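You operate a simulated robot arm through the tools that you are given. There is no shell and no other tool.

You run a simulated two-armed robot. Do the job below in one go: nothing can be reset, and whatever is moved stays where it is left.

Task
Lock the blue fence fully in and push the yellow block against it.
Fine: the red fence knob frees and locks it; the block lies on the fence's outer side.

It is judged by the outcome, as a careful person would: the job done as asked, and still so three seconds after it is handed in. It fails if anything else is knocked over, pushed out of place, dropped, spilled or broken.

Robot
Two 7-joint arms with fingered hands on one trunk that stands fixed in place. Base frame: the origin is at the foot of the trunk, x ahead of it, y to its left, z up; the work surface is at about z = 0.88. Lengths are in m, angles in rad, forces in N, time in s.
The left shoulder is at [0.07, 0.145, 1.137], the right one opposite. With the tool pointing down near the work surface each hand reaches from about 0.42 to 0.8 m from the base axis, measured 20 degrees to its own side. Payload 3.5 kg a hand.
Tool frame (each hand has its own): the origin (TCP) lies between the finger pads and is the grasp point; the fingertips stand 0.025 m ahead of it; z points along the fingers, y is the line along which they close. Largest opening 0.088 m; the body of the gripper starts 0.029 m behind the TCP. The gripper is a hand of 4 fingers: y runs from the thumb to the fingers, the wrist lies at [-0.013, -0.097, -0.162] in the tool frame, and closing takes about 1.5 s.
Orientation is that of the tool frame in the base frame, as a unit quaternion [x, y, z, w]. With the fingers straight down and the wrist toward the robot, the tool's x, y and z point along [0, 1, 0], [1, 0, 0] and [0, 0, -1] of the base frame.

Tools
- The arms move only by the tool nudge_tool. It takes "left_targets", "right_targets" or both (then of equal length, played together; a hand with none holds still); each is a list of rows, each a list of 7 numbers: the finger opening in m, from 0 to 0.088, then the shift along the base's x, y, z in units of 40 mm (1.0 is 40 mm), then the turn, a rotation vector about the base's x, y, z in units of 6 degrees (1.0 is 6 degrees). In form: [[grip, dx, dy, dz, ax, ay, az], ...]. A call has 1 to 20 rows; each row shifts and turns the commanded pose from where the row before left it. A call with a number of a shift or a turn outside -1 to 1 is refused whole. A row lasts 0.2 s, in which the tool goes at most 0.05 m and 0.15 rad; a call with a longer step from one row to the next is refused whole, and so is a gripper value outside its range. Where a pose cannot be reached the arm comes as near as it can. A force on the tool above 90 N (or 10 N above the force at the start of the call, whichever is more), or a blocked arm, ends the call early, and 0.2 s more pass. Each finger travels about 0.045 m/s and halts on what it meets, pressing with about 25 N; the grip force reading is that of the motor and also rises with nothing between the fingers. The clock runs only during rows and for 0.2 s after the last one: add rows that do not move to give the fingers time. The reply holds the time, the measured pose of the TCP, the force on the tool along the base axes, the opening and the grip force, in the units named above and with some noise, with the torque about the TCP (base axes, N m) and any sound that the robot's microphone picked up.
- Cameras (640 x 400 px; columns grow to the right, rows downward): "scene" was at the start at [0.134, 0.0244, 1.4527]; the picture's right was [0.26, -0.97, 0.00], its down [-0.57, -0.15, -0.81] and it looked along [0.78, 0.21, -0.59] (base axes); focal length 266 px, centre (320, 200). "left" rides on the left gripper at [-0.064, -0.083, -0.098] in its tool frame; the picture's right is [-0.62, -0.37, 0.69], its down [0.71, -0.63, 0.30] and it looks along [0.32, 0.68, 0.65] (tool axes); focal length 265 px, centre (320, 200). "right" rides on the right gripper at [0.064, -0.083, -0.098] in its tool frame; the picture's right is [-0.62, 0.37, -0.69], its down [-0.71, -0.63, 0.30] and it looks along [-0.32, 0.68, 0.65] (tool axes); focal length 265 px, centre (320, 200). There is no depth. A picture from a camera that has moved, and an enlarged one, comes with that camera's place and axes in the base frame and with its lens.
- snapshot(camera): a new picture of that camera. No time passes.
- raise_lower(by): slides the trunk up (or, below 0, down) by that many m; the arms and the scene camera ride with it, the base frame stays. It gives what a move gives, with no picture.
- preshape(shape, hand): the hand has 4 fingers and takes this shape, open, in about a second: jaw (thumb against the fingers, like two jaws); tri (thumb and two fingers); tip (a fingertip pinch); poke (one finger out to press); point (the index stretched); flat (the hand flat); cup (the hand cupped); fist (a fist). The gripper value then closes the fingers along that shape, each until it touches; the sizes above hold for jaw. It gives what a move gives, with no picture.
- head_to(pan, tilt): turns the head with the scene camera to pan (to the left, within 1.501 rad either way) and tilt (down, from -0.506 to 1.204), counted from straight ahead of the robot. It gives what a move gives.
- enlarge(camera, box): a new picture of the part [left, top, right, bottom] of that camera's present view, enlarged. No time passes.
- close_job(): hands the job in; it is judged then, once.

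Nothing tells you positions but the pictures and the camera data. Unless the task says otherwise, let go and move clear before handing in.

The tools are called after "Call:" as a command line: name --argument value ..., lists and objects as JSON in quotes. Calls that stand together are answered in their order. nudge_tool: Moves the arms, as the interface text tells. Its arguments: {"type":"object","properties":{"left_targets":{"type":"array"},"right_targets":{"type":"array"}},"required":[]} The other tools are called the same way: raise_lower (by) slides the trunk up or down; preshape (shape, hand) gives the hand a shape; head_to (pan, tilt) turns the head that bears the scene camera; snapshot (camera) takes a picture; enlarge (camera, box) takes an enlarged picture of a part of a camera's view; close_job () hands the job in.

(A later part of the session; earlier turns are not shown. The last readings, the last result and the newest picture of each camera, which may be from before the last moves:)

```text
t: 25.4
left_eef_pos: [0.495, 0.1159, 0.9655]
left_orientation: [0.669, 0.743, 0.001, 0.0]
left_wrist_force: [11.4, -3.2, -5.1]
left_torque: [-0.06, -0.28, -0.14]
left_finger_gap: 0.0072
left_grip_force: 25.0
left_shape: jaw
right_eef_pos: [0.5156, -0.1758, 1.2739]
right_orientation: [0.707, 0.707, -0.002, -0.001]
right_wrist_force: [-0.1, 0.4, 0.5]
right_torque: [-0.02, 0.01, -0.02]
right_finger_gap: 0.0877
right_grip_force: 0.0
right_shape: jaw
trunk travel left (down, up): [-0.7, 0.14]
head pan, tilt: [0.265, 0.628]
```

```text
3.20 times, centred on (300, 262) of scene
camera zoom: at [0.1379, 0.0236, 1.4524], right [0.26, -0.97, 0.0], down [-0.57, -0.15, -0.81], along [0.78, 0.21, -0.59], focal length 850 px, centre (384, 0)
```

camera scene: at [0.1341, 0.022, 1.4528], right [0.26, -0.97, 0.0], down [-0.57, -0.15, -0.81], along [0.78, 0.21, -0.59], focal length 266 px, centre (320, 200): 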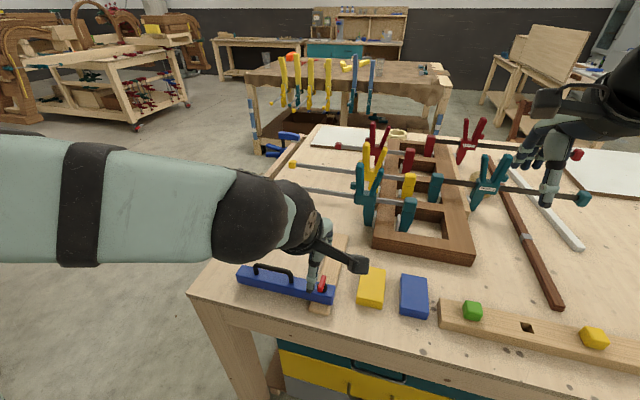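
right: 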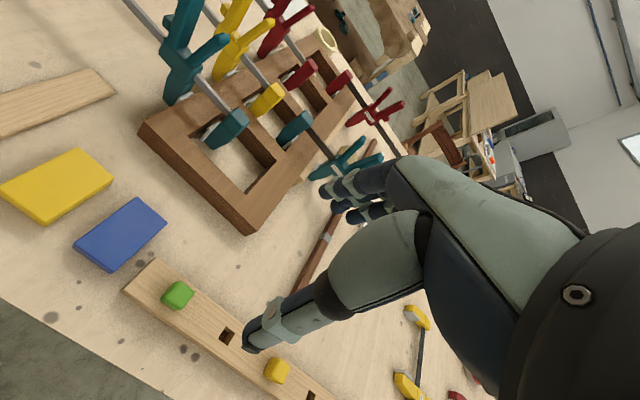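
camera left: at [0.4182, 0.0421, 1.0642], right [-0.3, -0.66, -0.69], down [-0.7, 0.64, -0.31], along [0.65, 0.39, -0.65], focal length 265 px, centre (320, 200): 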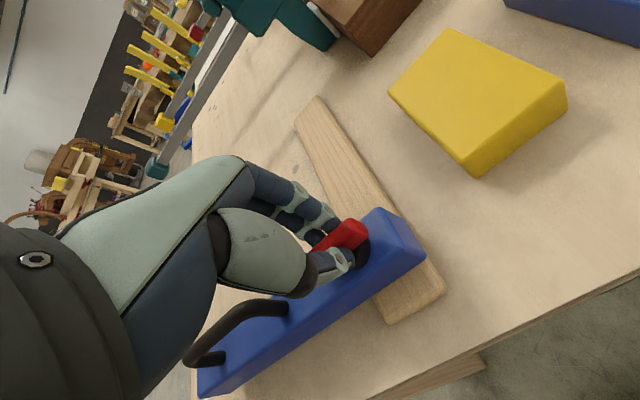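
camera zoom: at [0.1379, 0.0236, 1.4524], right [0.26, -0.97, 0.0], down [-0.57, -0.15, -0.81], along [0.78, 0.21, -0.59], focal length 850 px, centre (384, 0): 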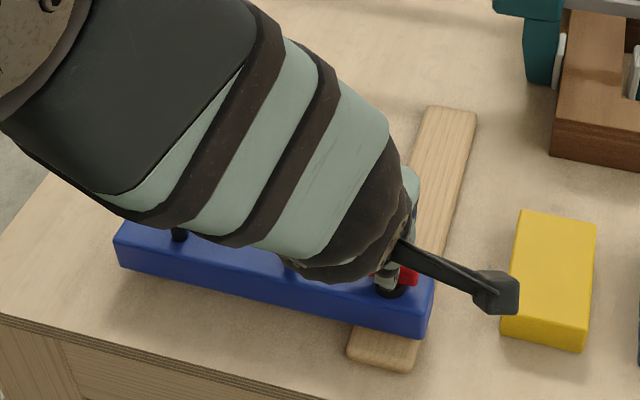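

The fence is back at its start with about 11 N building, which hints at a stop there. One more small push toward −x will confirm.

Call:
nudge_tool --left_targets '[[0.0, -0.1, 0, 0, 0, 0, 0], [0.0, -0.1, 0, 0, 0, 0, 0], [0.0, 0, 0, 0, 0, 0, 0]]'

Call:
snapshot --camera "left"

```text
t: 26.2
left_eef_pos: [0.4902, 0.1143, 0.9679]
left_orientation: [0.669, 0.743, 0.002, 0.002]
left_wrist_force: [24.7, -1.2, 3.2]
left_torque: [0.04, -0.72, -0.18]
left_finger_gap: 0.0083
left_grip_force: 24.8
left_shape: jaw
right_eef_pos: [0.5168, -0.177, 1.2745]
right_orientation: [0.707, 0.707, -0.001, -0.001]
right_wrist_force: [-1.3, 0.4, 0.4]
right_torque: [-0.01, 0.0, 0.01]
right_finger_gap: 0.0879
right_grip_force: 0.2
right_shape: jaw
trunk travel left (down, up): [-0.7, 0.14]
head pan, tilt: [0.265, 0.628]
```

```text
taken
camera left: at [0.4133, 0.0419, 1.0643], right [-0.3, -0.66, -0.69], down [-0.7, 0.64, -0.31], along [0.65, 0.39, -0.65], focal length 265 px, centre (320, 200)
```

left: 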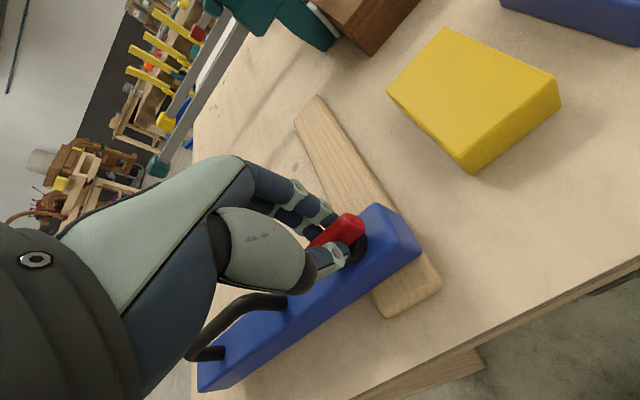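

The −x side is a stop (25 N, no motion), so the fence began fully out and "in" is toward +x, along the slat. I'll slide it +x in moderate steps, watching the force and the nearby clamp.

Call:
nudge_tool --left_targets '[[0.0, 0.2, 0, -0.04, 0, 0, 0], [0.0, 0.2, 0, 0, 0, 0, 0], [0.0, 0.25, 0, 0, 0, 0, 0], [0.0, 0.25, 0, 0, 0, 0, 0], [0.0, 0.25, 0, 0, 0, 0, 0], [0.0, 0.25, 0, 0, 0, 0, 0], [0.0, 0, 0, 0, 0, 0, 0]]'

Call:
snapshot --camera "left"

Call:
snapshot --camera "scene"

```text
t: 27.8
left_eef_pos: [0.5365, 0.1155, 0.9655]
left_orientation: [0.67, 0.743, 0.002, 0.002]
left_wrist_force: [-0.6, -1.1, 13.6]
left_torque: [-0.05, -0.21, -0.08]
left_finger_gap: 0.0083
left_grip_force: 25.1
left_shape: jaw
right_eef_pos: [0.5091, -0.1767, 1.2771]
right_orientation: [0.707, 0.707, 0.001, 0.0]
right_wrist_force: [-0.3, -0.1, 0.0]
right_torque: [-0.02, 0.01, 0.02]
right_finger_gap: 0.0874
right_grip_force: 0.1
right_shape: jaw
trunk travel left (down, up): [-0.7, 0.14]
head pan, tilt: [0.265, 0.628]
```

```text
taken
camera left: at [0.4608, 0.0422, 1.0633], right [-0.3, -0.66, -0.69], down [-0.7, 0.64, -0.31], along [0.65, 0.39, -0.65], focal length 265 px, centre (320, 200)
```

left: 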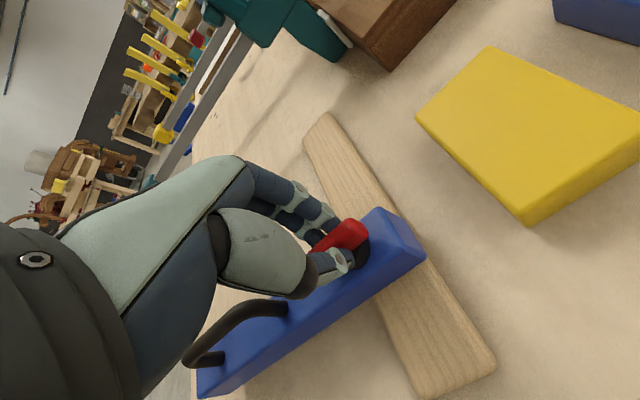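

```text
taken
camera scene: at [0.1314, 0.0236, 1.453], right [0.26, -0.97, 0.0], down [-0.57, -0.15, -0.81], along [0.78, 0.21, -0.59], focal length 266 px, centre (320, 200)
```

scene: 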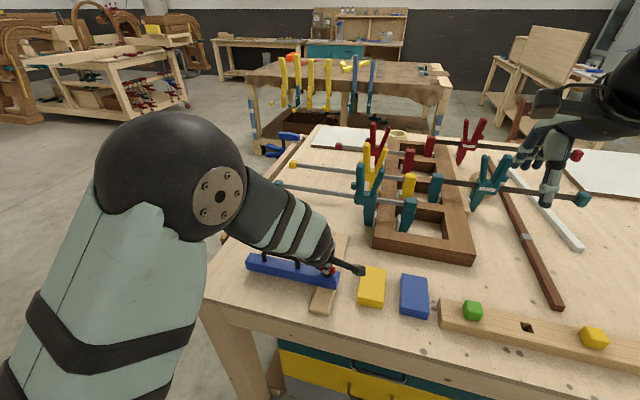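

The fence slides easily with almost no x force. I'll continue toward +x.

Call:
nudge_tool --left_targets '[[0.0, 0.25, 0, 0.03, 0, 0, 0], [0.0, 0.25, 0, 0, 0, 0, 0], [0.0, 0.25, 0, 0, 0, 0, 0], [0.0, 0.25, 0, 0, 0, 0, 0], [0.0, 0, 0, 0, 0, 0, 0]]'

Call:
snapshot --camera "left"

Call:
enlarge --camera "scene" --box '[220, 180, 420, 305]'

```text
t: 29.0
left_eef_pos: [0.5777, 0.1154, 0.9654]
left_orientation: [0.669, 0.743, 0.001, 0.001]
left_wrist_force: [-1.4, -1.7, 6.0]
left_torque: [-0.02, -0.09, -0.04]
left_finger_gap: 0.0085
left_grip_force: 25.1
left_shape: jaw
right_eef_pos: [0.5102, -0.1764, 1.2765]
right_orientation: [0.707, 0.707, 0.0, 0.001]
right_wrist_force: [-0.2, -0.1, 0.2]
right_torque: [0.01, 0.02, 0.03]
right_finger_gap: 0.0875
right_grip_force: 0.1
right_shape: jaw
trunk travel left (down, up): [-0.7, 0.14]
head pan, tilt: [0.265, 0.628]
```

```text
taken
camera left: at [0.5018, 0.0422, 1.0637], right [-0.3, -0.65, -0.69], down [-0.7, 0.64, -0.3], along [0.65, 0.39, -0.65], focal length 265 px, centre (320, 200)
```

left: 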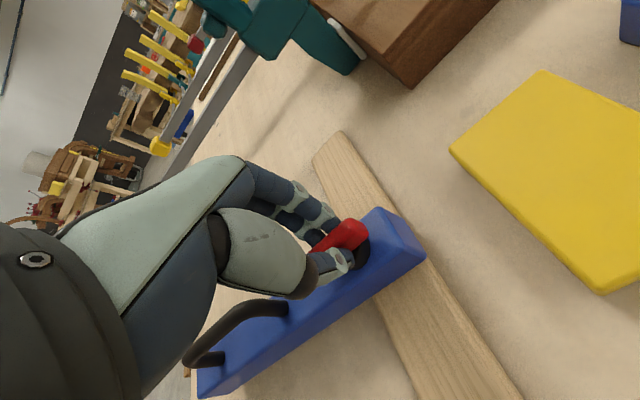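

```text
3.20 times, centred on (320, 242) of scene
camera zoom: at [0.1327, 0.0239, 1.4528], right [0.26, -0.97, 0.0], down [-0.57, -0.15, -0.81], along [0.78, 0.21, -0.59], focal length 850 px, centre (320, 64)
```

zoom: 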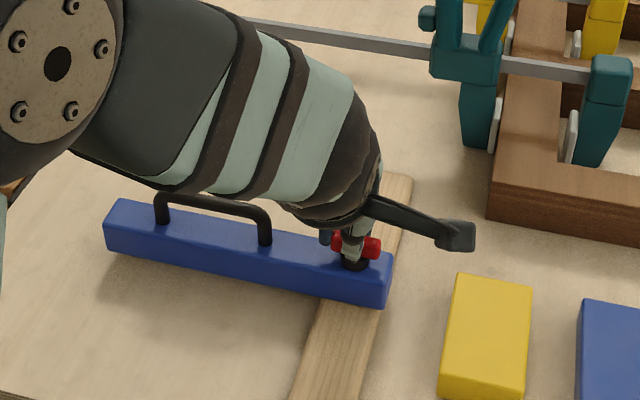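

The fence is past the midpoint of the slat and still moving freely. I'll continue toward the far end.

Call:
nudge_tool --left_targets '[[0.0, 0.25, 0, 0.02, 0, 0, 0], [0.0, 0.25, 0, 0, 0, 0, 0], [0.0, 0.25, 0, 0, 0, 0, 0], [0.0, 0, 0, 0, 0, 0, 0]]'

Call:
snapshot --camera "left"

Call:
enlarge --camera "scene" --box '[220, 180, 420, 305]'

```text
t: 30.0
left_eef_pos: [0.6082, 0.1154, 0.9669]
left_orientation: [0.668, 0.744, 0.001, 0.0]
left_wrist_force: [-1.3, -1.4, -1.2]
left_torque: [-0.07, -0.09, -0.08]
left_finger_gap: 0.008
left_grip_force: 25.4
left_shape: jaw
right_eef_pos: [0.5111, -0.1768, 1.2764]
right_orientation: [0.707, 0.707, -0.001, 0.001]
right_wrist_force: [0.7, 0.8, -0.4]
right_torque: [0.0, 0.06, -0.02]
right_finger_gap: 0.0875
right_grip_force: 0.1
right_shape: jaw
trunk travel left (down, up): [-0.7, 0.14]
head pan, tilt: [0.265, 0.628]
```

```text
taken
camera left: at [0.532, 0.0423, 1.0641], right [-0.3, -0.65, -0.69], down [-0.7, 0.64, -0.3], along [0.65, 0.39, -0.65], focal length 265 px, centre (320, 200)
```

left: 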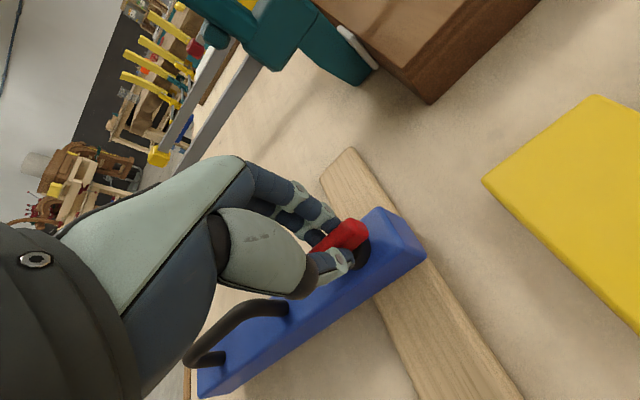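

```text
3.20 times, centred on (320, 242) of scene
camera zoom: at [0.1338, 0.0238, 1.4527], right [0.26, -0.97, 0.0], down [-0.57, -0.15, -0.81], along [0.78, 0.21, -0.59], focal length 850 px, centre (320, 64)
```

zoom: 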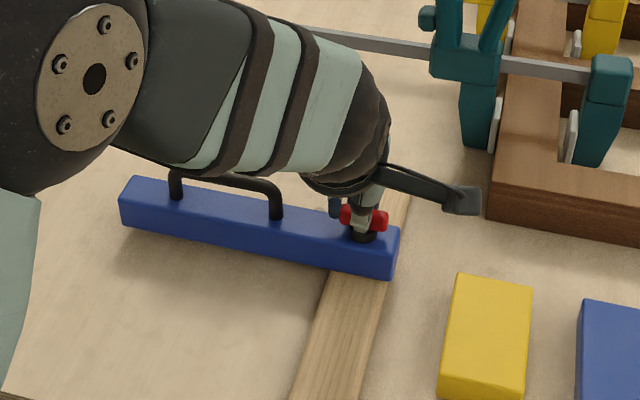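

Still free at x ≈ 0.608. I'll continue in smaller steps, looking for the end stop.

Call:
nudge_tool --left_targets '[[0.0, 0.2, 0, 0, 0, 0, 0], [0.0, 0.2, 0, 0, 0, 0, 0], [0.0, 0.2, 0, 0, 0, 0, 0], [0.0, 0.15, 0, 0, 0, 0, 0], [0.0, 0, 0, 0, 0, 0, 0]]'

Call:
snapshot --camera "left"

Call:
enlarge --camera "scene" --box '[220, 180, 420, 305]'

```text
t: 31.2
left_eef_pos: [0.6394, 0.1151, 0.9666]
left_orientation: [0.67, 0.743, -0.001, 0.0]
left_wrist_force: [-0.7, 0.4, -0.5]
left_torque: [-0.03, -0.01, -0.02]
left_finger_gap: 0.0082
left_grip_force: 24.6
left_shape: jaw
right_eef_pos: [0.5106, -0.1751, 1.2749]
right_orientation: [0.707, 0.707, 0.001, 0.0]
right_wrist_force: [0.8, 0.5, 0.7]
right_torque: [0.0, 0.01, -0.03]
right_finger_gap: 0.0877
right_grip_force: 0.0
right_shape: jaw
trunk travel left (down, up): [-0.7, 0.14]
head pan, tilt: [0.265, 0.628]
```

```text
taken
camera left: at [0.5627, 0.0423, 1.0641], right [-0.3, -0.66, -0.69], down [-0.7, 0.64, -0.3], along [0.65, 0.39, -0.65], focal length 265 px, centre (320, 200)
```

left: 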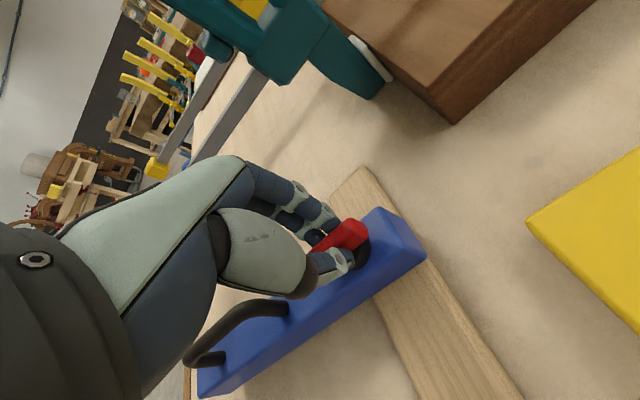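

```text
3.20 times, centred on (320, 242) of scene
camera zoom: at [0.134, 0.0244, 1.4527], right [0.26, -0.97, 0.0], down [-0.57, -0.15, -0.81], along [0.78, 0.21, -0.59], focal length 850 px, centre (320, 64)
```

zoom: 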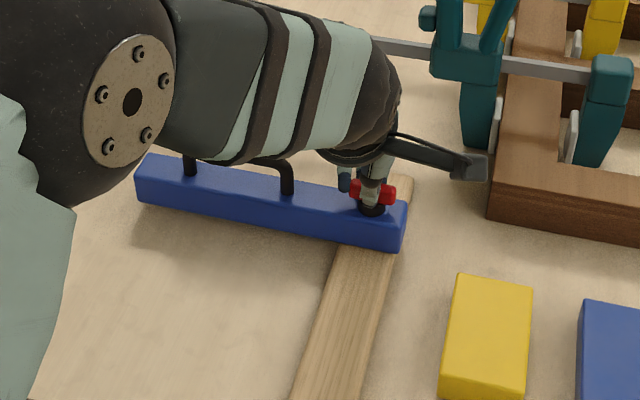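

Still free at x ≈ 0.639. I'll continue toward the stop.

Call:
nudge_tool --left_targets '[[0.0, 0.15, 0, 0, 0, 0, 0], [0.0, 0.15, 0, 0, 0, 0, 0], [0.0, 0.15, 0, 0, 0, 0, 0], [0.0, 0.15, 0, 0, 0, 0, 0], [0.0, 0, 0, 0, 0, 0, 0]]'

Call:
snapshot --camera "left"

Call:
enlarge --camera "scene" --box '[220, 180, 420, 305]'

```text
t: 32.4
left_eef_pos: [0.6637, 0.1151, 0.9668]
left_orientation: [0.67, 0.743, 0.0, 0.0]
left_wrist_force: [0.0, 1.1, 0.3]
left_torque: [-0.01, -0.05, -0.07]
left_finger_gap: 0.0083
left_grip_force: 25.1
left_shape: jaw
right_eef_pos: [0.5109, -0.175, 1.2762]
right_orientation: [0.707, 0.707, -0.001, 0.0]
right_wrist_force: [0.7, -0.2, 0.0]
right_torque: [0.01, -0.01, 0.0]
right_finger_gap: 0.0875
right_grip_force: 0.0
right_shape: jaw
trunk travel left (down, up): [-0.7, 0.14]
head pan, tilt: [0.265, 0.628]
```

```text
taken
camera left: at [0.587, 0.0422, 1.0639], right [-0.3, -0.66, -0.69], down [-0.7, 0.64, -0.31], along [0.65, 0.39, -0.65], focal length 265 px, centre (320, 200)
```

left: 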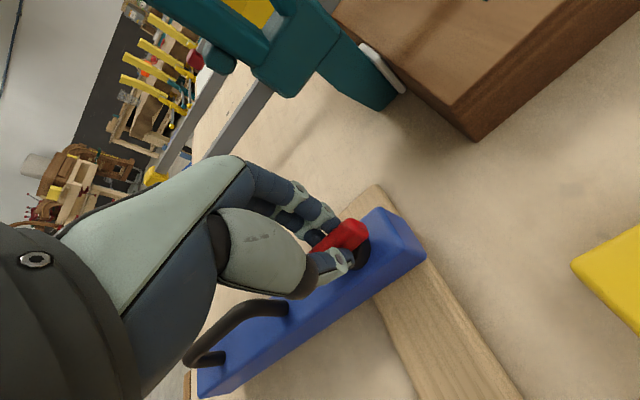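

```text
3.20 times, centred on (320, 242) of scene
camera zoom: at [0.134, 0.0245, 1.4527], right [0.26, -0.97, 0.0], down [-0.57, -0.15, -0.81], along [0.78, 0.21, -0.59], focal length 850 px, centre (320, 64)
```

zoom: 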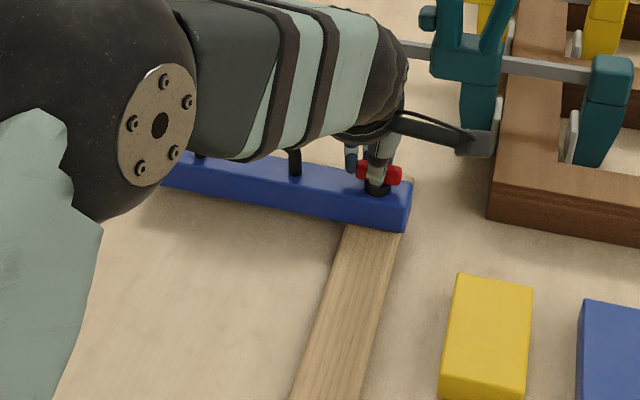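

Still moving at x ≈ 0.664. I'll take smaller steps now as the slat's end approaches.

Call:
nudge_tool --left_targets '[[0.0, 0.12, 0, 0, 0, 0, 0], [0.0, 0.12, 0, 0, 0, 0, 0], [0.0, 0.12, 0, 0, 0, 0, 0], [0.0, 0.12, 0, 0, 0, 0, 0], [0.0, 0, 0, 0, 0, 0, 0]]'

Call:
snapshot --camera "left"

Call:
enlarge --camera "scene" --box '[220, 180, 420, 305]'

```text
t: 33.6
left_eef_pos: [0.6815, 0.1152, 0.9663]
left_orientation: [0.669, 0.743, 0.0, 0.001]
left_wrist_force: [-1.4, 2.0, -2.0]
left_torque: [0.03, -0.05, -0.05]
left_finger_gap: 0.0083
left_grip_force: 25.5
left_shape: jaw
right_eef_pos: [0.5111, -0.1759, 1.2756]
right_orientation: [0.707, 0.707, 0.0, 0.0]
right_wrist_force: [0.8, 0.6, 0.0]
right_torque: [0.0, -0.03, 0.02]
right_finger_gap: 0.0877
right_grip_force: 0.2
right_shape: jaw
trunk travel left (down, up): [-0.7, 0.14]
head pan, tilt: [0.265, 0.628]
```

```text
taken
camera left: at [0.6062, 0.0423, 1.0641], right [-0.3, -0.65, -0.69], down [-0.7, 0.65, -0.3], along [0.65, 0.39, -0.65], focal length 265 px, centre (320, 200)
```

left: 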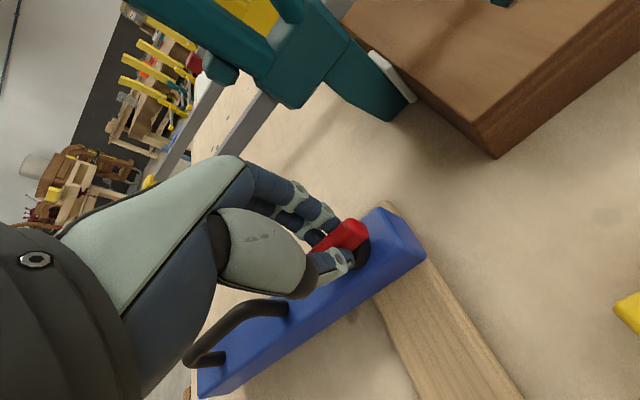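

```text
3.20 times, centred on (320, 242) of scene
camera zoom: at [0.1342, 0.0246, 1.4527], right [0.26, -0.97, 0.0], down [-0.57, -0.15, -0.81], along [0.78, 0.21, -0.59], focal length 850 px, centre (320, 64)
```

zoom: 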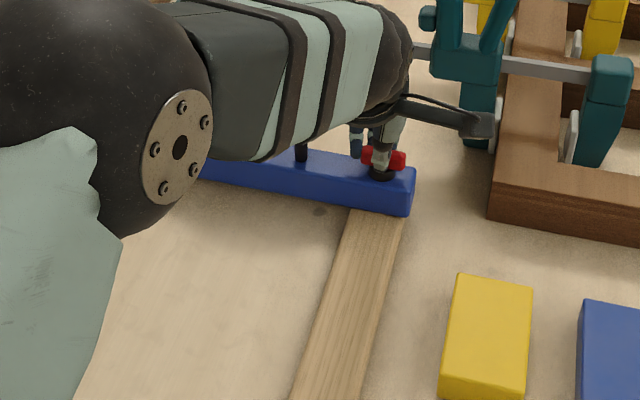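

Call:
nudge_tool --left_targets '[[0.0, 0.12, 0, 0, 0, 0, 0], [0.0, 0.12, 0, 0, 0, 0, 0], [0.0, 0.12, 0, 0, 0, 0, 0], [0.0, 0, 0, 0, 0, 0, 0]]'

Call:
snapshot --camera "left"

Call:
enlarge --camera "scene" --box '[220, 180, 420, 305]'

```text
t: 34.6
left_eef_pos: [0.6953, 0.1159, 0.9676]
left_orientation: [0.669, 0.743, 0.0, 0.0]
left_wrist_force: [-4.0, 2.9, -2.9]
left_torque: [-0.05, 0.03, -0.02]
left_finger_gap: 0.0083
left_grip_force: 25.3
left_shape: jaw
right_eef_pos: [0.5112, -0.1763, 1.2765]
right_orientation: [0.707, 0.707, 0.0, 0.001]
right_wrist_force: [0.3, 0.8, -0.4]
right_torque: [0.0, 0.02, -0.02]
right_finger_gap: 0.0878
right_grip_force: 0.1
right_shape: jaw
trunk travel left (down, up): [-0.7, 0.14]
head pan, tilt: [0.265, 0.628]
```

```text
taken
camera left: at [0.6194, 0.0422, 1.0643], right [-0.3, -0.66, -0.69], down [-0.7, 0.64, -0.3], along [0.65, 0.39, -0.65], focal length 265 px, centre (320, 200)
```

left: 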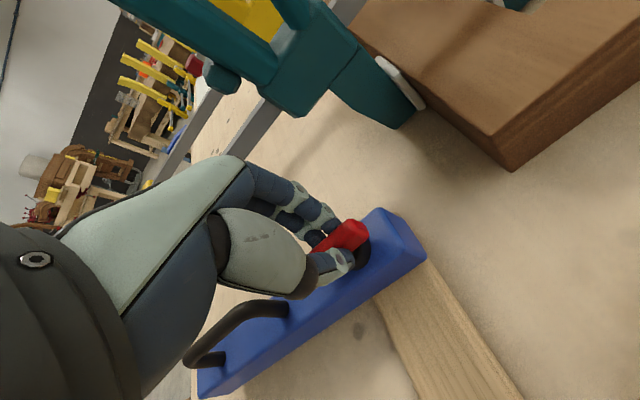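

```text
3.20 times, centred on (320, 242) of scene
camera zoom: at [0.1333, 0.0251, 1.4528], right [0.26, -0.96, 0.0], down [-0.57, -0.15, -0.81], along [0.78, 0.21, -0.59], focal length 850 px, centre (320, 64)
```

zoom: 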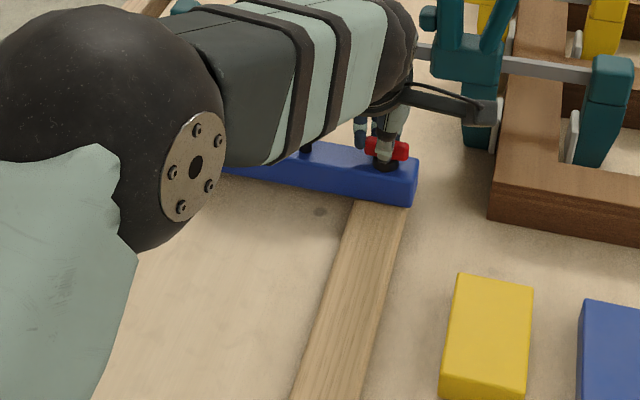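

The resistance is starting to show (−4 N). I'll push a few mm more to find the stop.

Call:
nudge_tool --left_targets '[[0.0, 0.1, 0, 0, 0, 0, 0], [0.0, 0.1, 0, 0, 0, 0, 0], [0.0, 0, 0, 0, 0, 0, 0]]'

Call:
snapshot --camera "left"

```text
t: 35.4
left_eef_pos: [0.7005, 0.1157, 0.9658]
left_orientation: [0.669, 0.743, -0.001, 0.0]
left_wrist_force: [-19.2, 2.8, -6.7]
left_torque: [-0.01, 0.44, 0.0]
left_finger_gap: 0.0071
left_grip_force: 24.7
left_shape: jaw
right_eef_pos: [0.5076, -0.1749, 1.2791]
right_orientation: [0.707, 0.707, 0.002, 0.001]
right_wrist_force: [-1.2, 0.3, 0.4]
right_torque: [-0.01, -0.02, 0.04]
right_finger_gap: 0.0876
right_grip_force: 0.0
right_shape: jaw
trunk travel left (down, up): [-0.7, 0.14]
head pan, tilt: [0.265, 0.628]
```

```text
taken
camera left: at [0.6247, 0.0423, 1.0649], right [-0.3, -0.66, -0.69], down [-0.7, 0.65, -0.3], along [0.64, 0.39, -0.66], focal length 265 px, centre (320, 200)
```

left: 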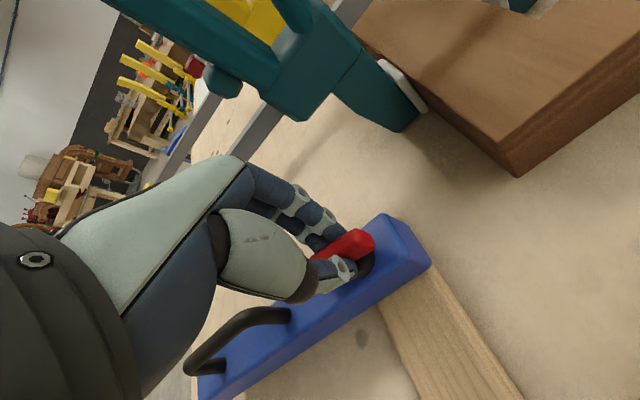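

The stop is reached: 19 N, with the fence at about x 0.697 after roughly 0.20 m of travel. Now I'll ease the hand back onto the knob's axis and start turning the lever clockwise to lock it.

Call:
nudge_tool --left_targets '[[0.0, -0.07, 0, 0, 0, 0, 0], [0.0, 0, 0, 0, 0, 0, -0.7], [0.0, 0, 0, 0, 0, 0, -0.8], [0.0, 0, 0, 0, 0, 0, -0.8], [0.0, 0, 0, 0, 0, 0, -0.8], [0.0, 0, 0, 0, 0, 0, 0]]'

Call:
snapshot --camera "left"

Call:
enlarge --camera "scene" --box '[220, 180, 420, 305]'

```text
t: 36.8
left_eef_pos: [0.6999, 0.116, 0.9666]
left_orientation: [0.782, 0.624, 0.0, 0.0]
left_wrist_force: [-14.4, -1.2, -6.3]
left_torque: [-0.05, 0.28, 0.01]
left_finger_gap: 0.0073
left_grip_force: 24.3
left_shape: jaw
right_eef_pos: [0.5095, -0.1746, 1.2777]
right_orientation: [0.707, 0.708, 0.001, 0.001]
right_wrist_force: [0.0, 0.4, 0.0]
right_torque: [0.0, -0.02, -0.01]
right_finger_gap: 0.0877
right_grip_force: 0.0
right_shape: jaw
trunk travel left (down, up): [-0.7, 0.14]
head pan, tilt: [0.265, 0.628]
```

```text
taken
camera left: at [0.6049, 0.0703, 1.0648], right [-0.5, -0.52, -0.69], down [-0.46, 0.84, -0.3], along [0.74, 0.17, -0.65], focal length 265 px, centre (320, 200)
```

left: 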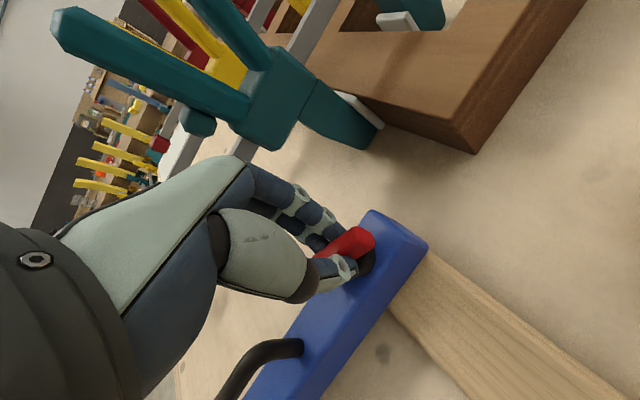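

```text
3.20 times, centred on (320, 242) of scene
camera zoom: at [0.1318, 0.0241, 1.4529], right [0.26, -0.97, 0.0], down [-0.57, -0.15, -0.81], along [0.78, 0.21, -0.59], focal length 850 px, centre (320, 64)
```

zoom: 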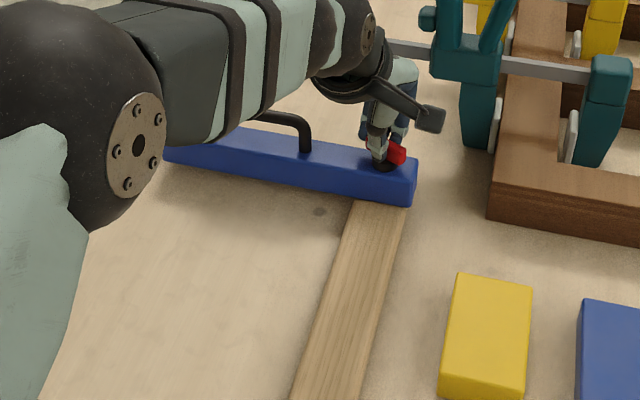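

The lever is following and the fence stays pressed on its stop. I'll continue clockwise.

Call:
nudge_tool --left_targets '[[0.0, 0, 0, 0, 0, 0, -0.8], [0.0, 0, 0, 0, 0, 0, -0.8], [0.0, 0, 0, 0, 0, 0, -0.8], [0.0, 0, 0, 0, 0, 0, -0.8], [0.0, 0, 0, 0, 0, 0, 0]]'

Call:
snapshot --camera "left"

Call:
enlarge --camera "scene" --box '[220, 180, 420, 305]'

```text
t: 38.0
left_eef_pos: [0.6995, 0.1159, 0.9681]
left_orientation: [0.874, 0.487, 0.0, 0.001]
left_wrist_force: [-11.5, 0.3, -3.7]
left_torque: [0.02, 0.19, 0.04]
left_finger_gap: 0.007
left_grip_force: 24.6
left_shape: jaw
right_eef_pos: [0.509, -0.1757, 1.2769]
right_orientation: [0.707, 0.707, 0.001, 0.001]
right_wrist_force: [0.3, 0.4, 0.1]
right_torque: [-0.01, -0.01, -0.02]
right_finger_gap: 0.0876
right_grip_force: 0.0
right_shape: jaw
trunk travel left (down, up): [-0.7, 0.14]
head pan, tilt: [0.265, 0.628]
```

```text
taken
camera left: at [0.5955, 0.1048, 1.0649], right [-0.64, -0.33, -0.69], down [-0.16, 0.94, -0.3], along [0.75, -0.09, -0.65], focal length 265 px, centre (320, 200)
```

left: 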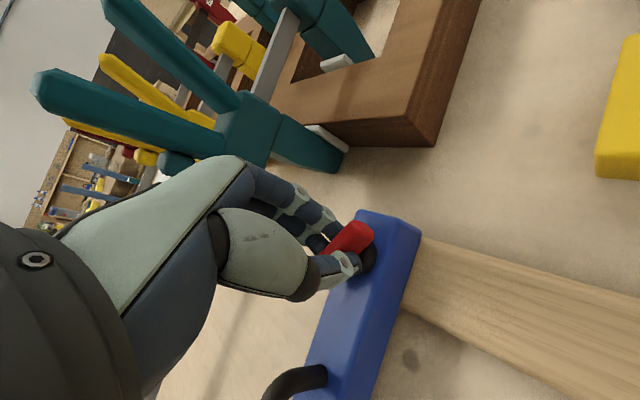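

```text
3.20 times, centred on (320, 242) of scene
camera zoom: at [0.1321, 0.0243, 1.4529], right [0.26, -0.97, 0.0], down [-0.57, -0.15, -0.81], along [0.78, 0.21, -0.59], focal length 850 px, centre (320, 64)
```

zoom: 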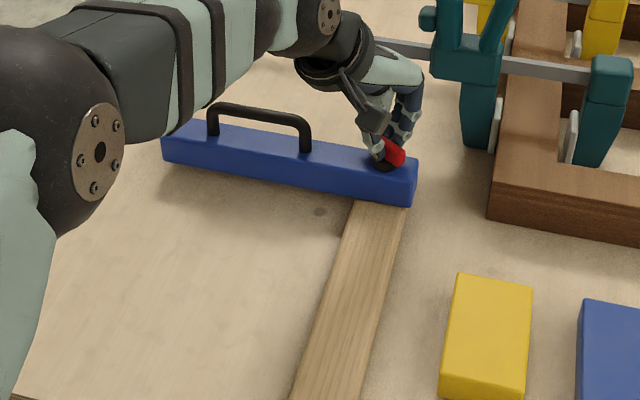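

About 58° remains and clearance to the clamp is improving. I'll continue clockwise.

Call:
nudge_tool --left_targets '[[0.0, 0, 0, 0, 0, 0, -0.8], [0.0, 0, 0, 0, 0, 0, -0.8], [0.0, 0, 0, 0, 0, 0, -0.8], [0.0, 0, 0, 0, 0, 0, -0.8], [0.0, 0, 0, 0, 0, 0, 0]]'

Call:
snapshot --camera "left"

Call:
enlarge --camera "scene" --box '[220, 180, 420, 305]'

```text
t: 39.2
left_eef_pos: [0.7011, 0.116, 0.9673]
left_orientation: [0.943, 0.334, 0.001, 0.0]
left_wrist_force: [-8.1, 2.1, -1.3]
left_torque: [0.1, 0.19, 0.02]
left_finger_gap: 0.007
left_grip_force: 24.8
left_shape: jaw
right_eef_pos: [0.5094, -0.1761, 1.277]
right_orientation: [0.708, 0.707, 0.001, 0.001]
right_wrist_force: [0.3, 0.0, -0.7]
right_torque: [0.01, 0.0, -0.01]
right_finger_gap: 0.0877
right_grip_force: 0.1
right_shape: jaw
trunk travel left (down, up): [-0.7, 0.14]
head pan, tilt: [0.265, 0.628]
```

```text
taken
camera left: at [0.5979, 0.1401, 1.0647], right [-0.71, -0.1, -0.69], down [0.16, 0.94, -0.3], along [0.68, -0.33, -0.65], focal length 265 px, centre (320, 200)
```

left: 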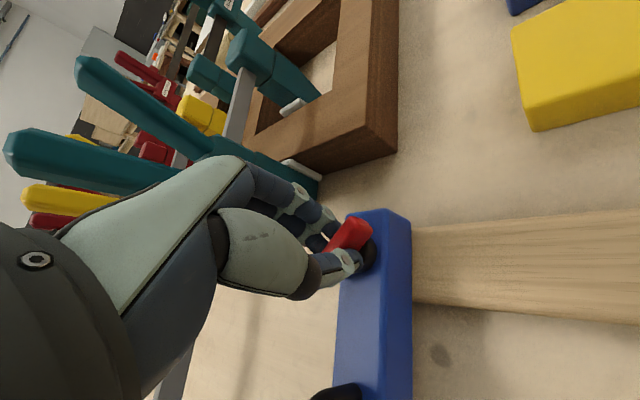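

```text
3.20 times, centred on (320, 242) of scene
camera zoom: at [0.1322, 0.0247, 1.4529], right [0.26, -0.97, 0.0], down [-0.57, -0.15, -0.81], along [0.78, 0.21, -0.59], focal length 850 px, centre (320, 64)
```

zoom: 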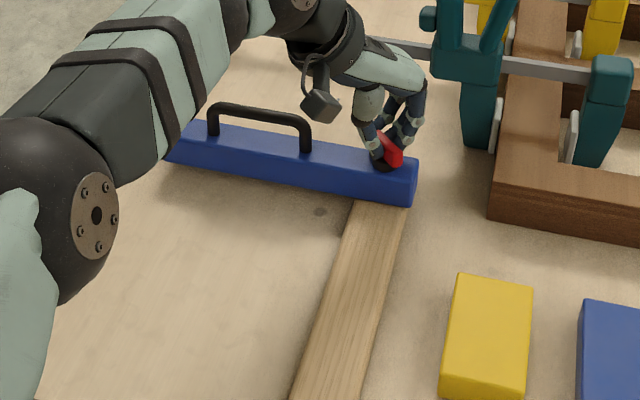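

About 39° to go and all is clear. I'll continue clockwise to the original lever direction.

Call:
nudge_tool --left_targets '[[0.0, 0, 0, 0, 0, 0, -0.8], [0.0, 0, 0, 0, 0, 0, -0.8], [0.0, 0, 0, 0, 0, 0, -0.8], [0.0, 0, 0, 0, 0, 0, -0.8], [0.0, 0, 0, 0, 0, 0, 0]]'

Call:
snapshot --camera "left"

Call:
enlarge --camera "scene" --box '[220, 180, 420, 305]'

```text
t: 40.4
left_eef_pos: [0.6743, 0.116, 0.967]
left_orientation: [0.985, 0.173, 0.001, -0.001]
left_wrist_force: [0.5, 10.2, 1.4]
left_torque: [0.18, -0.05, 0.01]
left_finger_gap: 0.0072
left_grip_force: 24.4
left_shape: jaw
left hand out of reach, approached as far as the arm can: row 2, 3, 4
right_eef_pos: [0.5118, -0.1735, 1.2764]
right_orientation: [0.707, 0.707, 0.0, 0.001]
right_wrist_force: [-0.5, -0.6, 0.7]
right_torque: [0.0, 0.01, -0.01]
right_finger_gap: 0.0875
right_grip_force: 0.2
right_shape: jaw
trunk travel left (down, up): [-0.7, 0.14]
head pan, tilt: [0.265, 0.628]
```

```text
taken
camera left: at [0.5863, 0.1718, 1.0645], right [-0.71, 0.13, -0.69], down [0.46, 0.84, -0.3], along [0.54, -0.53, -0.65], focal length 265 px, centre (320, 200)
```

left: 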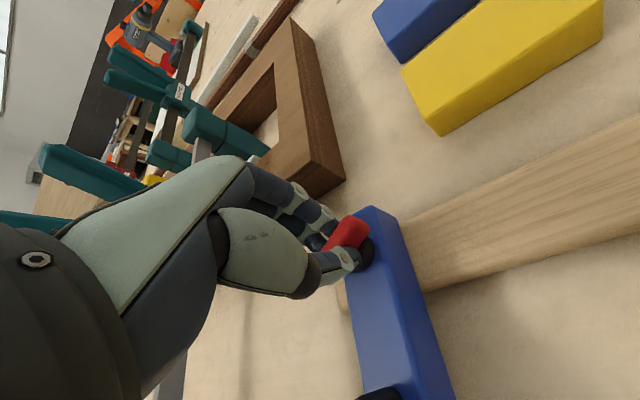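

```text
3.20 times, centred on (320, 242) of scene
camera zoom: at [0.1341, 0.0266, 1.4527], right [0.26, -0.96, 0.0], down [-0.57, -0.16, -0.81], along [0.78, 0.21, -0.59], focal length 850 px, centre (320, 64)
```

zoom: 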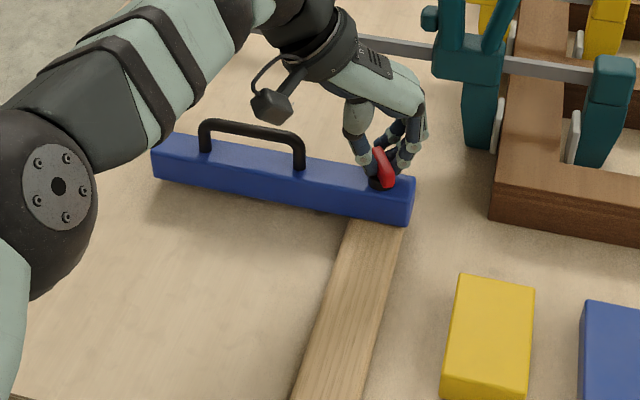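

The arm ran out of reach at this wrist angle and drew the fence back about 25 mm; the lever is at about 20° and not yet locked. I'll lean the hand (wrist toward the robot) about the grip to gain reach, then push to the stop again.

Call:
nudge_tool --left_targets '[[0.0, 0, 0, 0, 0.24, -0.66, 0], [0.0, 0, 0, 0, 0.24, -0.66, 0], [0.0, 0, 0, 0.03, 0.24, -0.66, 0], [0.0, 0, 0, 0, 0, 0, 0]]'

Call:
snapshot --camera "left"

Call:
enlarge --camera "scene" --box '[220, 180, 420, 305]'

```text
t: 41.4
left_eef_pos: [0.6742, 0.1151, 0.968]
left_orientation: [0.979, 0.171, 0.107, -0.019]
left_wrist_force: [-8.7, 7.6, -4.9]
left_torque: [0.13, 0.26, -0.03]
left_finger_gap: 0.0072
left_grip_force: 25.4
left_shape: jaw
right_eef_pos: [0.5105, -0.1734, 1.277]
right_orientation: [0.707, 0.707, 0.001, 0.002]
right_wrist_force: [-0.2, 0.8, 0.0]
right_torque: [-0.02, 0.0, 0.03]
right_finger_gap: 0.0877
right_grip_force: 0.0
right_shape: jaw
trunk travel left (down, up): [-0.7, 0.14]
head pan, tilt: [0.265, 0.628]
```

```text
taken
camera left: at [0.5664, 0.1643, 1.0492], right [-0.55, 0.19, -0.81], down [0.51, 0.85, -0.14], along [0.66, -0.49, -0.57], focal length 265 px, centre (320, 200)
```

left: 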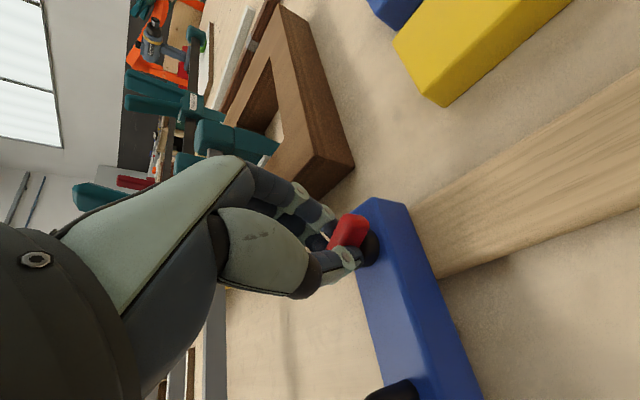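

```text
3.20 times, centred on (320, 242) of scene
camera zoom: at [0.1325, 0.0268, 1.4527], right [0.26, -0.97, 0.0], down [-0.57, -0.16, -0.81], along [0.78, 0.21, -0.59], focal length 850 px, centre (320, 64)
```

zoom: 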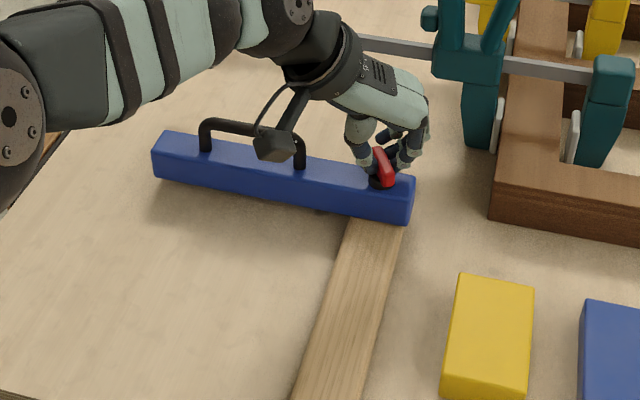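

The hand is leaned about 12° with the grip intact. I'll now push toward +x and see whether the fence still slides at this lever angle.

Call:
nudge_tool --left_targets '[[0.0, 0.1, 0, 0, 0.24, -0.66, 0], [0.0, 0.15, 0, 0, 0.24, -0.66, 0], [0.0, 0.15, 0, 0, 0.12, -0.33, 0], [0.0, 0, 0, 0, 0, 0, 0]]'

Call:
snapshot --camera "left"

Call:
enlarge --camera "scene" --box '[220, 180, 420, 305]'

```text
t: 42.4
left_eef_pos: [0.6831, 0.1148, 0.9712]
left_orientation: [0.965, 0.167, 0.197, -0.035]
left_wrist_force: [-28.9, 13.3, 1.1]
left_torque: [0.33, 0.77, -0.12]
left_finger_gap: 0.0074
left_grip_force: 24.8
left_shape: jaw
right_eef_pos: [0.5029, -0.1727, 1.2792]
right_orientation: [0.708, 0.707, 0.002, 0.004]
right_wrist_force: [0.2, -0.1, -1.3]
right_torque: [0.01, 0.02, 0.02]
right_finger_gap: 0.0878
right_grip_force: 0.1
right_shape: jaw
trunk travel left (down, up): [-0.7, 0.14]
head pan, tilt: [0.265, 0.628]
```

```text
taken
camera left: at [0.5642, 0.1606, 1.0362], right [-0.41, 0.25, -0.88], down [0.52, 0.85, 0.0], along [0.75, -0.46, -0.47], focal length 265 px, centre (320, 200)
```

left: 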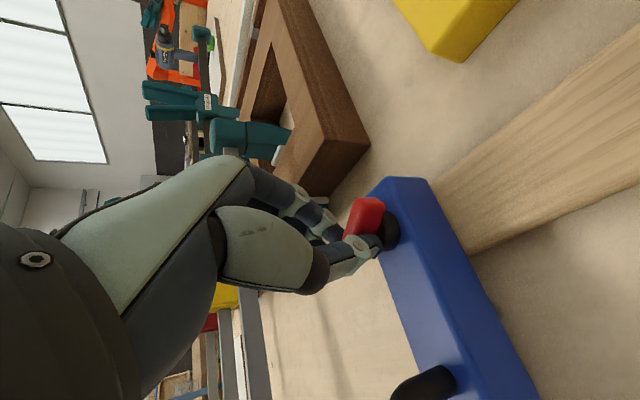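

```text
3.20 times, centred on (320, 242) of scene
camera zoom: at [0.1254, 0.028, 1.4535], right [0.26, -0.96, 0.0], down [-0.56, -0.16, -0.81], along [0.78, 0.21, -0.58], focal length 850 px, centre (320, 64)
```

zoom: 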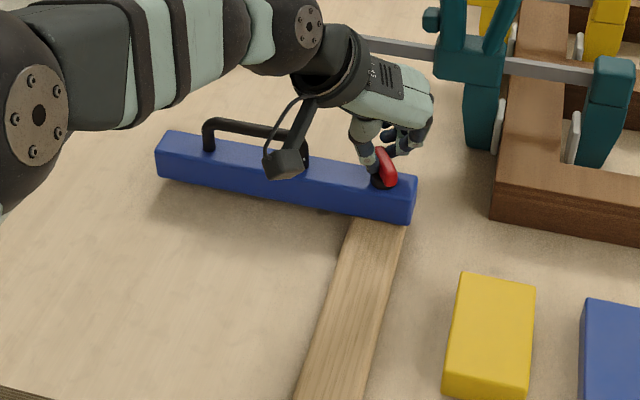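

The fence holds against 29 N, so the lever locks it by about 20°, but here it's locked roughly 25 mm short of the stop. I'll back off the push, turn the lever counter-clockwise to free it again, and keep the lean for reach.

Call:
nudge_tool --left_targets '[[0.0, -0.15, 0, 0, 0, 0, 0], [0.0, -0.12, 0, -0.05, 0, 0, 0], [0.0, 0, 0, 0, 0, 0, 0.7], [0.0, 0, 0, 0, 0, 0, 0.8], [0.0, 0, 0, 0, 0, 0, 0.8], [0.0, 0, 0, 0, 0, 0, 0.8], [0.0, 0, 0, 0, 0, 0, 0]]'

Call:
snapshot --camera "left"

Call:
enlarge --camera "scene" --box '[220, 180, 420, 305]'

```text
t: 44.0
left_eef_pos: [0.6792, 0.1164, 0.9714]
left_orientation: [0.923, 0.325, 0.194, -0.063]
left_wrist_force: [4.4, 16.8, 25.3]
left_torque: [0.52, -0.24, -0.11]
left_finger_gap: 0.0085
left_grip_force: 24.9
left_shape: jaw
right_eef_pos: [0.5078, -0.172, 1.278]
right_orientation: [0.707, 0.707, 0.0, 0.002]
right_wrist_force: [-0.3, -0.2, -0.1]
right_torque: [-0.02, -0.01, -0.01]
right_finger_gap: 0.0874
right_grip_force: 0.0
right_shape: jaw
trunk travel left (down, up): [-0.7, 0.14]
head pan, tilt: [0.265, 0.628]
```

```text
taken
camera left: at [0.5505, 0.1206, 1.0342], right [-0.45, 0.1, -0.89], down [0.21, 0.98, 0.0], along [0.87, -0.19, -0.46], focal length 265 px, centre (320, 200)
```

left: 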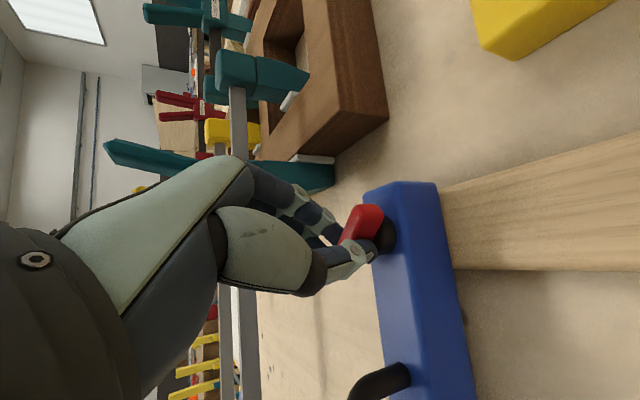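

```text
3.20 times, centred on (320, 242) of scene
camera zoom: at [0.1296, 0.0284, 1.4532], right [0.26, -0.96, 0.0], down [-0.57, -0.16, -0.81], along [0.78, 0.21, -0.59], focal length 850 px, centre (320, 64)
```

zoom: 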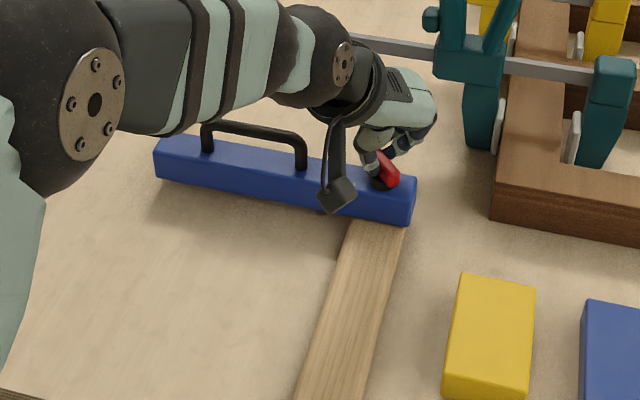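

The lever is back at about 39°, with some upward force on the fingertips. I'll lift slightly, turn a little more, and test sliding +x.

Call:
nudge_tool --left_targets '[[0.0, -0.05, -0.05, 0.07, 0, 0, 0.5], [0.0, 0, 0, 0, 0, 0, 0.7], [0.0, 0.1, 0, 0, 0, 0, 0], [0.0, 0.15, 0, 0, 0, 0, 0], [0.0, 0, 0, 0, 0, 0, 0]]'

Call:
snapshot --camera "left"

Call:
enlarge --camera "scene" --box '[220, 180, 420, 305]'

```text
t: 45.2
left_eef_pos: [0.6827, 0.1132, 0.9711]
left_orientation: [0.903, 0.38, 0.184, -0.077]
left_wrist_force: [-12.7, 13.3, 13.8]
left_torque: [0.43, 0.19, -0.07]
left_finger_gap: 0.0081
left_grip_force: 25.0
left_shape: jaw
right_eef_pos: [0.5056, -0.1731, 1.2789]
right_orientation: [0.707, 0.707, 0.0, 0.002]
right_wrist_force: [-0.7, 0.5, -1.1]
right_torque: [0.02, 0.01, -0.04]
right_finger_gap: 0.0877
right_grip_force: 0.0
right_shape: jaw
trunk travel left (down, up): [-0.7, 0.14]
head pan, tilt: [0.265, 0.628]
```

```text
taken
camera left: at [0.5557, 0.1005, 1.0357], right [-0.47, 0.04, -0.88], down [0.09, 1.0, 0.0], along [0.88, -0.08, -0.47], focal length 265 px, centre (320, 200)
```

left: 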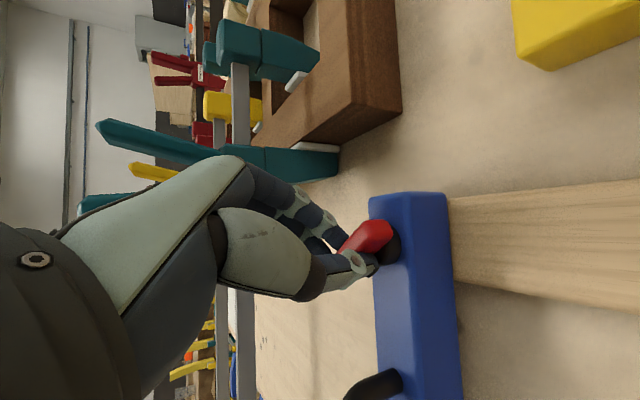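

```text
3.20 times, centred on (320, 242) of scene
camera zoom: at [0.1274, 0.0273, 1.4532], right [0.26, -0.97, 0.0], down [-0.56, -0.16, -0.81], along [0.78, 0.21, -0.59], focal length 850 px, centre (320, 64)
```

zoom: 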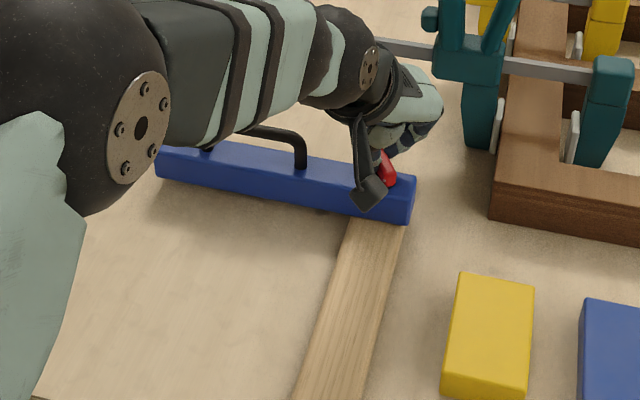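

The lever slipped in the fingers because my hand was off its axis. I'll release, lift and look before re-gripping squarely.

Call:
nudge_tool --left_targets '[[0.02, -0.1, 0, 0, 0, 0, 0], [0.05, -0.1, 0, 0, 0, 0, 0], [0.088, 0, 0, 0, 0, 0, 0], [0.088, 0, 0, 0, 0, 0, 0], [0.088, 0, 0, 0, 0, 0, 0], [0.088, 0, 0, 0, 0, 0, 0], [0.088, 0, 0, 0, 0, 0, 0], [0.088, 0, 0, 0.6, 0, 0, 0], [0.088, 0, 0, 0.8, 0, 0, 0], [0.088, 0, 0, 0.8, 0, 0, 0], [0.088, 0, 0, 0, 0, 0, 0]]'

Call:
snapshot --camera "left"

Call:
enlarge --camera "scene" --box '[240, 180, 400, 280]'

```text
t: 47.6
left_eef_pos: [0.681, 0.1128, 1.058]
left_orientation: [0.903, 0.379, 0.185, -0.079]
left_wrist_force: [-0.4, 0.3, 0.1]
left_torque: [0.0, 0.02, 0.01]
left_finger_gap: 0.0879
left_grip_force: 0.1
left_shape: jaw
right_eef_pos: [0.5116, -0.1752, 1.2757]
right_orientation: [0.707, 0.707, 0.0, 0.0]
right_wrist_force: [-0.7, 0.2, 1.0]
right_torque: [0.03, -0.03, -0.01]
right_finger_gap: 0.0876
right_grip_force: 0.0
right_shape: jaw
trunk travel left (down, up): [-0.7, 0.14]
head pan, tilt: [0.265, 0.628]
```

```text
taken
camera left: at [0.5538, 0.1001, 1.1226], right [-0.47, 0.05, -0.88], down [0.09, 1.0, 0.0], along [0.88, -0.08, -0.47], focal length 265 px, centre (320, 200)
```

left: 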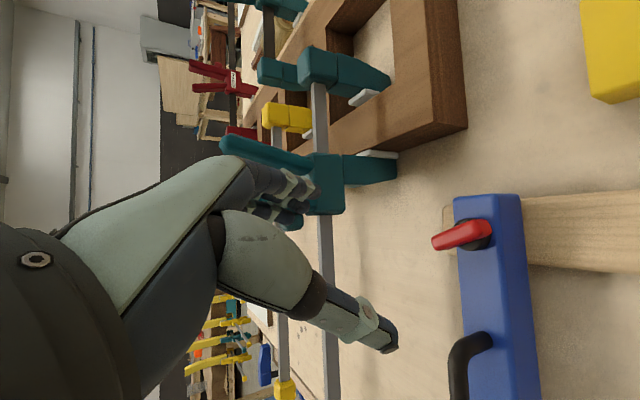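

```text
4.00 times, centred on (320, 230) of scene
camera zoom: at [0.1344, 0.0243, 1.4527], right [0.26, -0.97, 0.0], down [-0.57, -0.15, -0.81], along [0.78, 0.21, -0.59], focal length 1062 px, centre (320, 80)
```

zoom: 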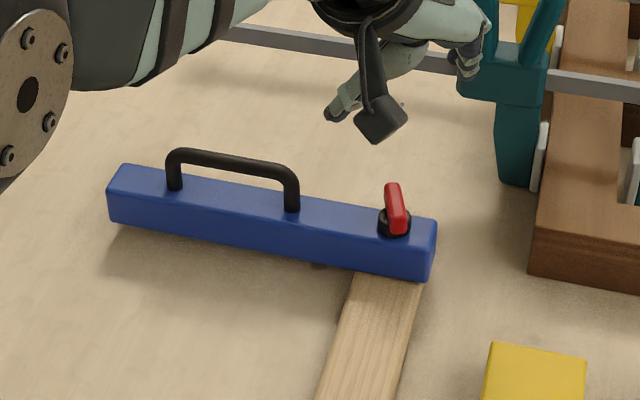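

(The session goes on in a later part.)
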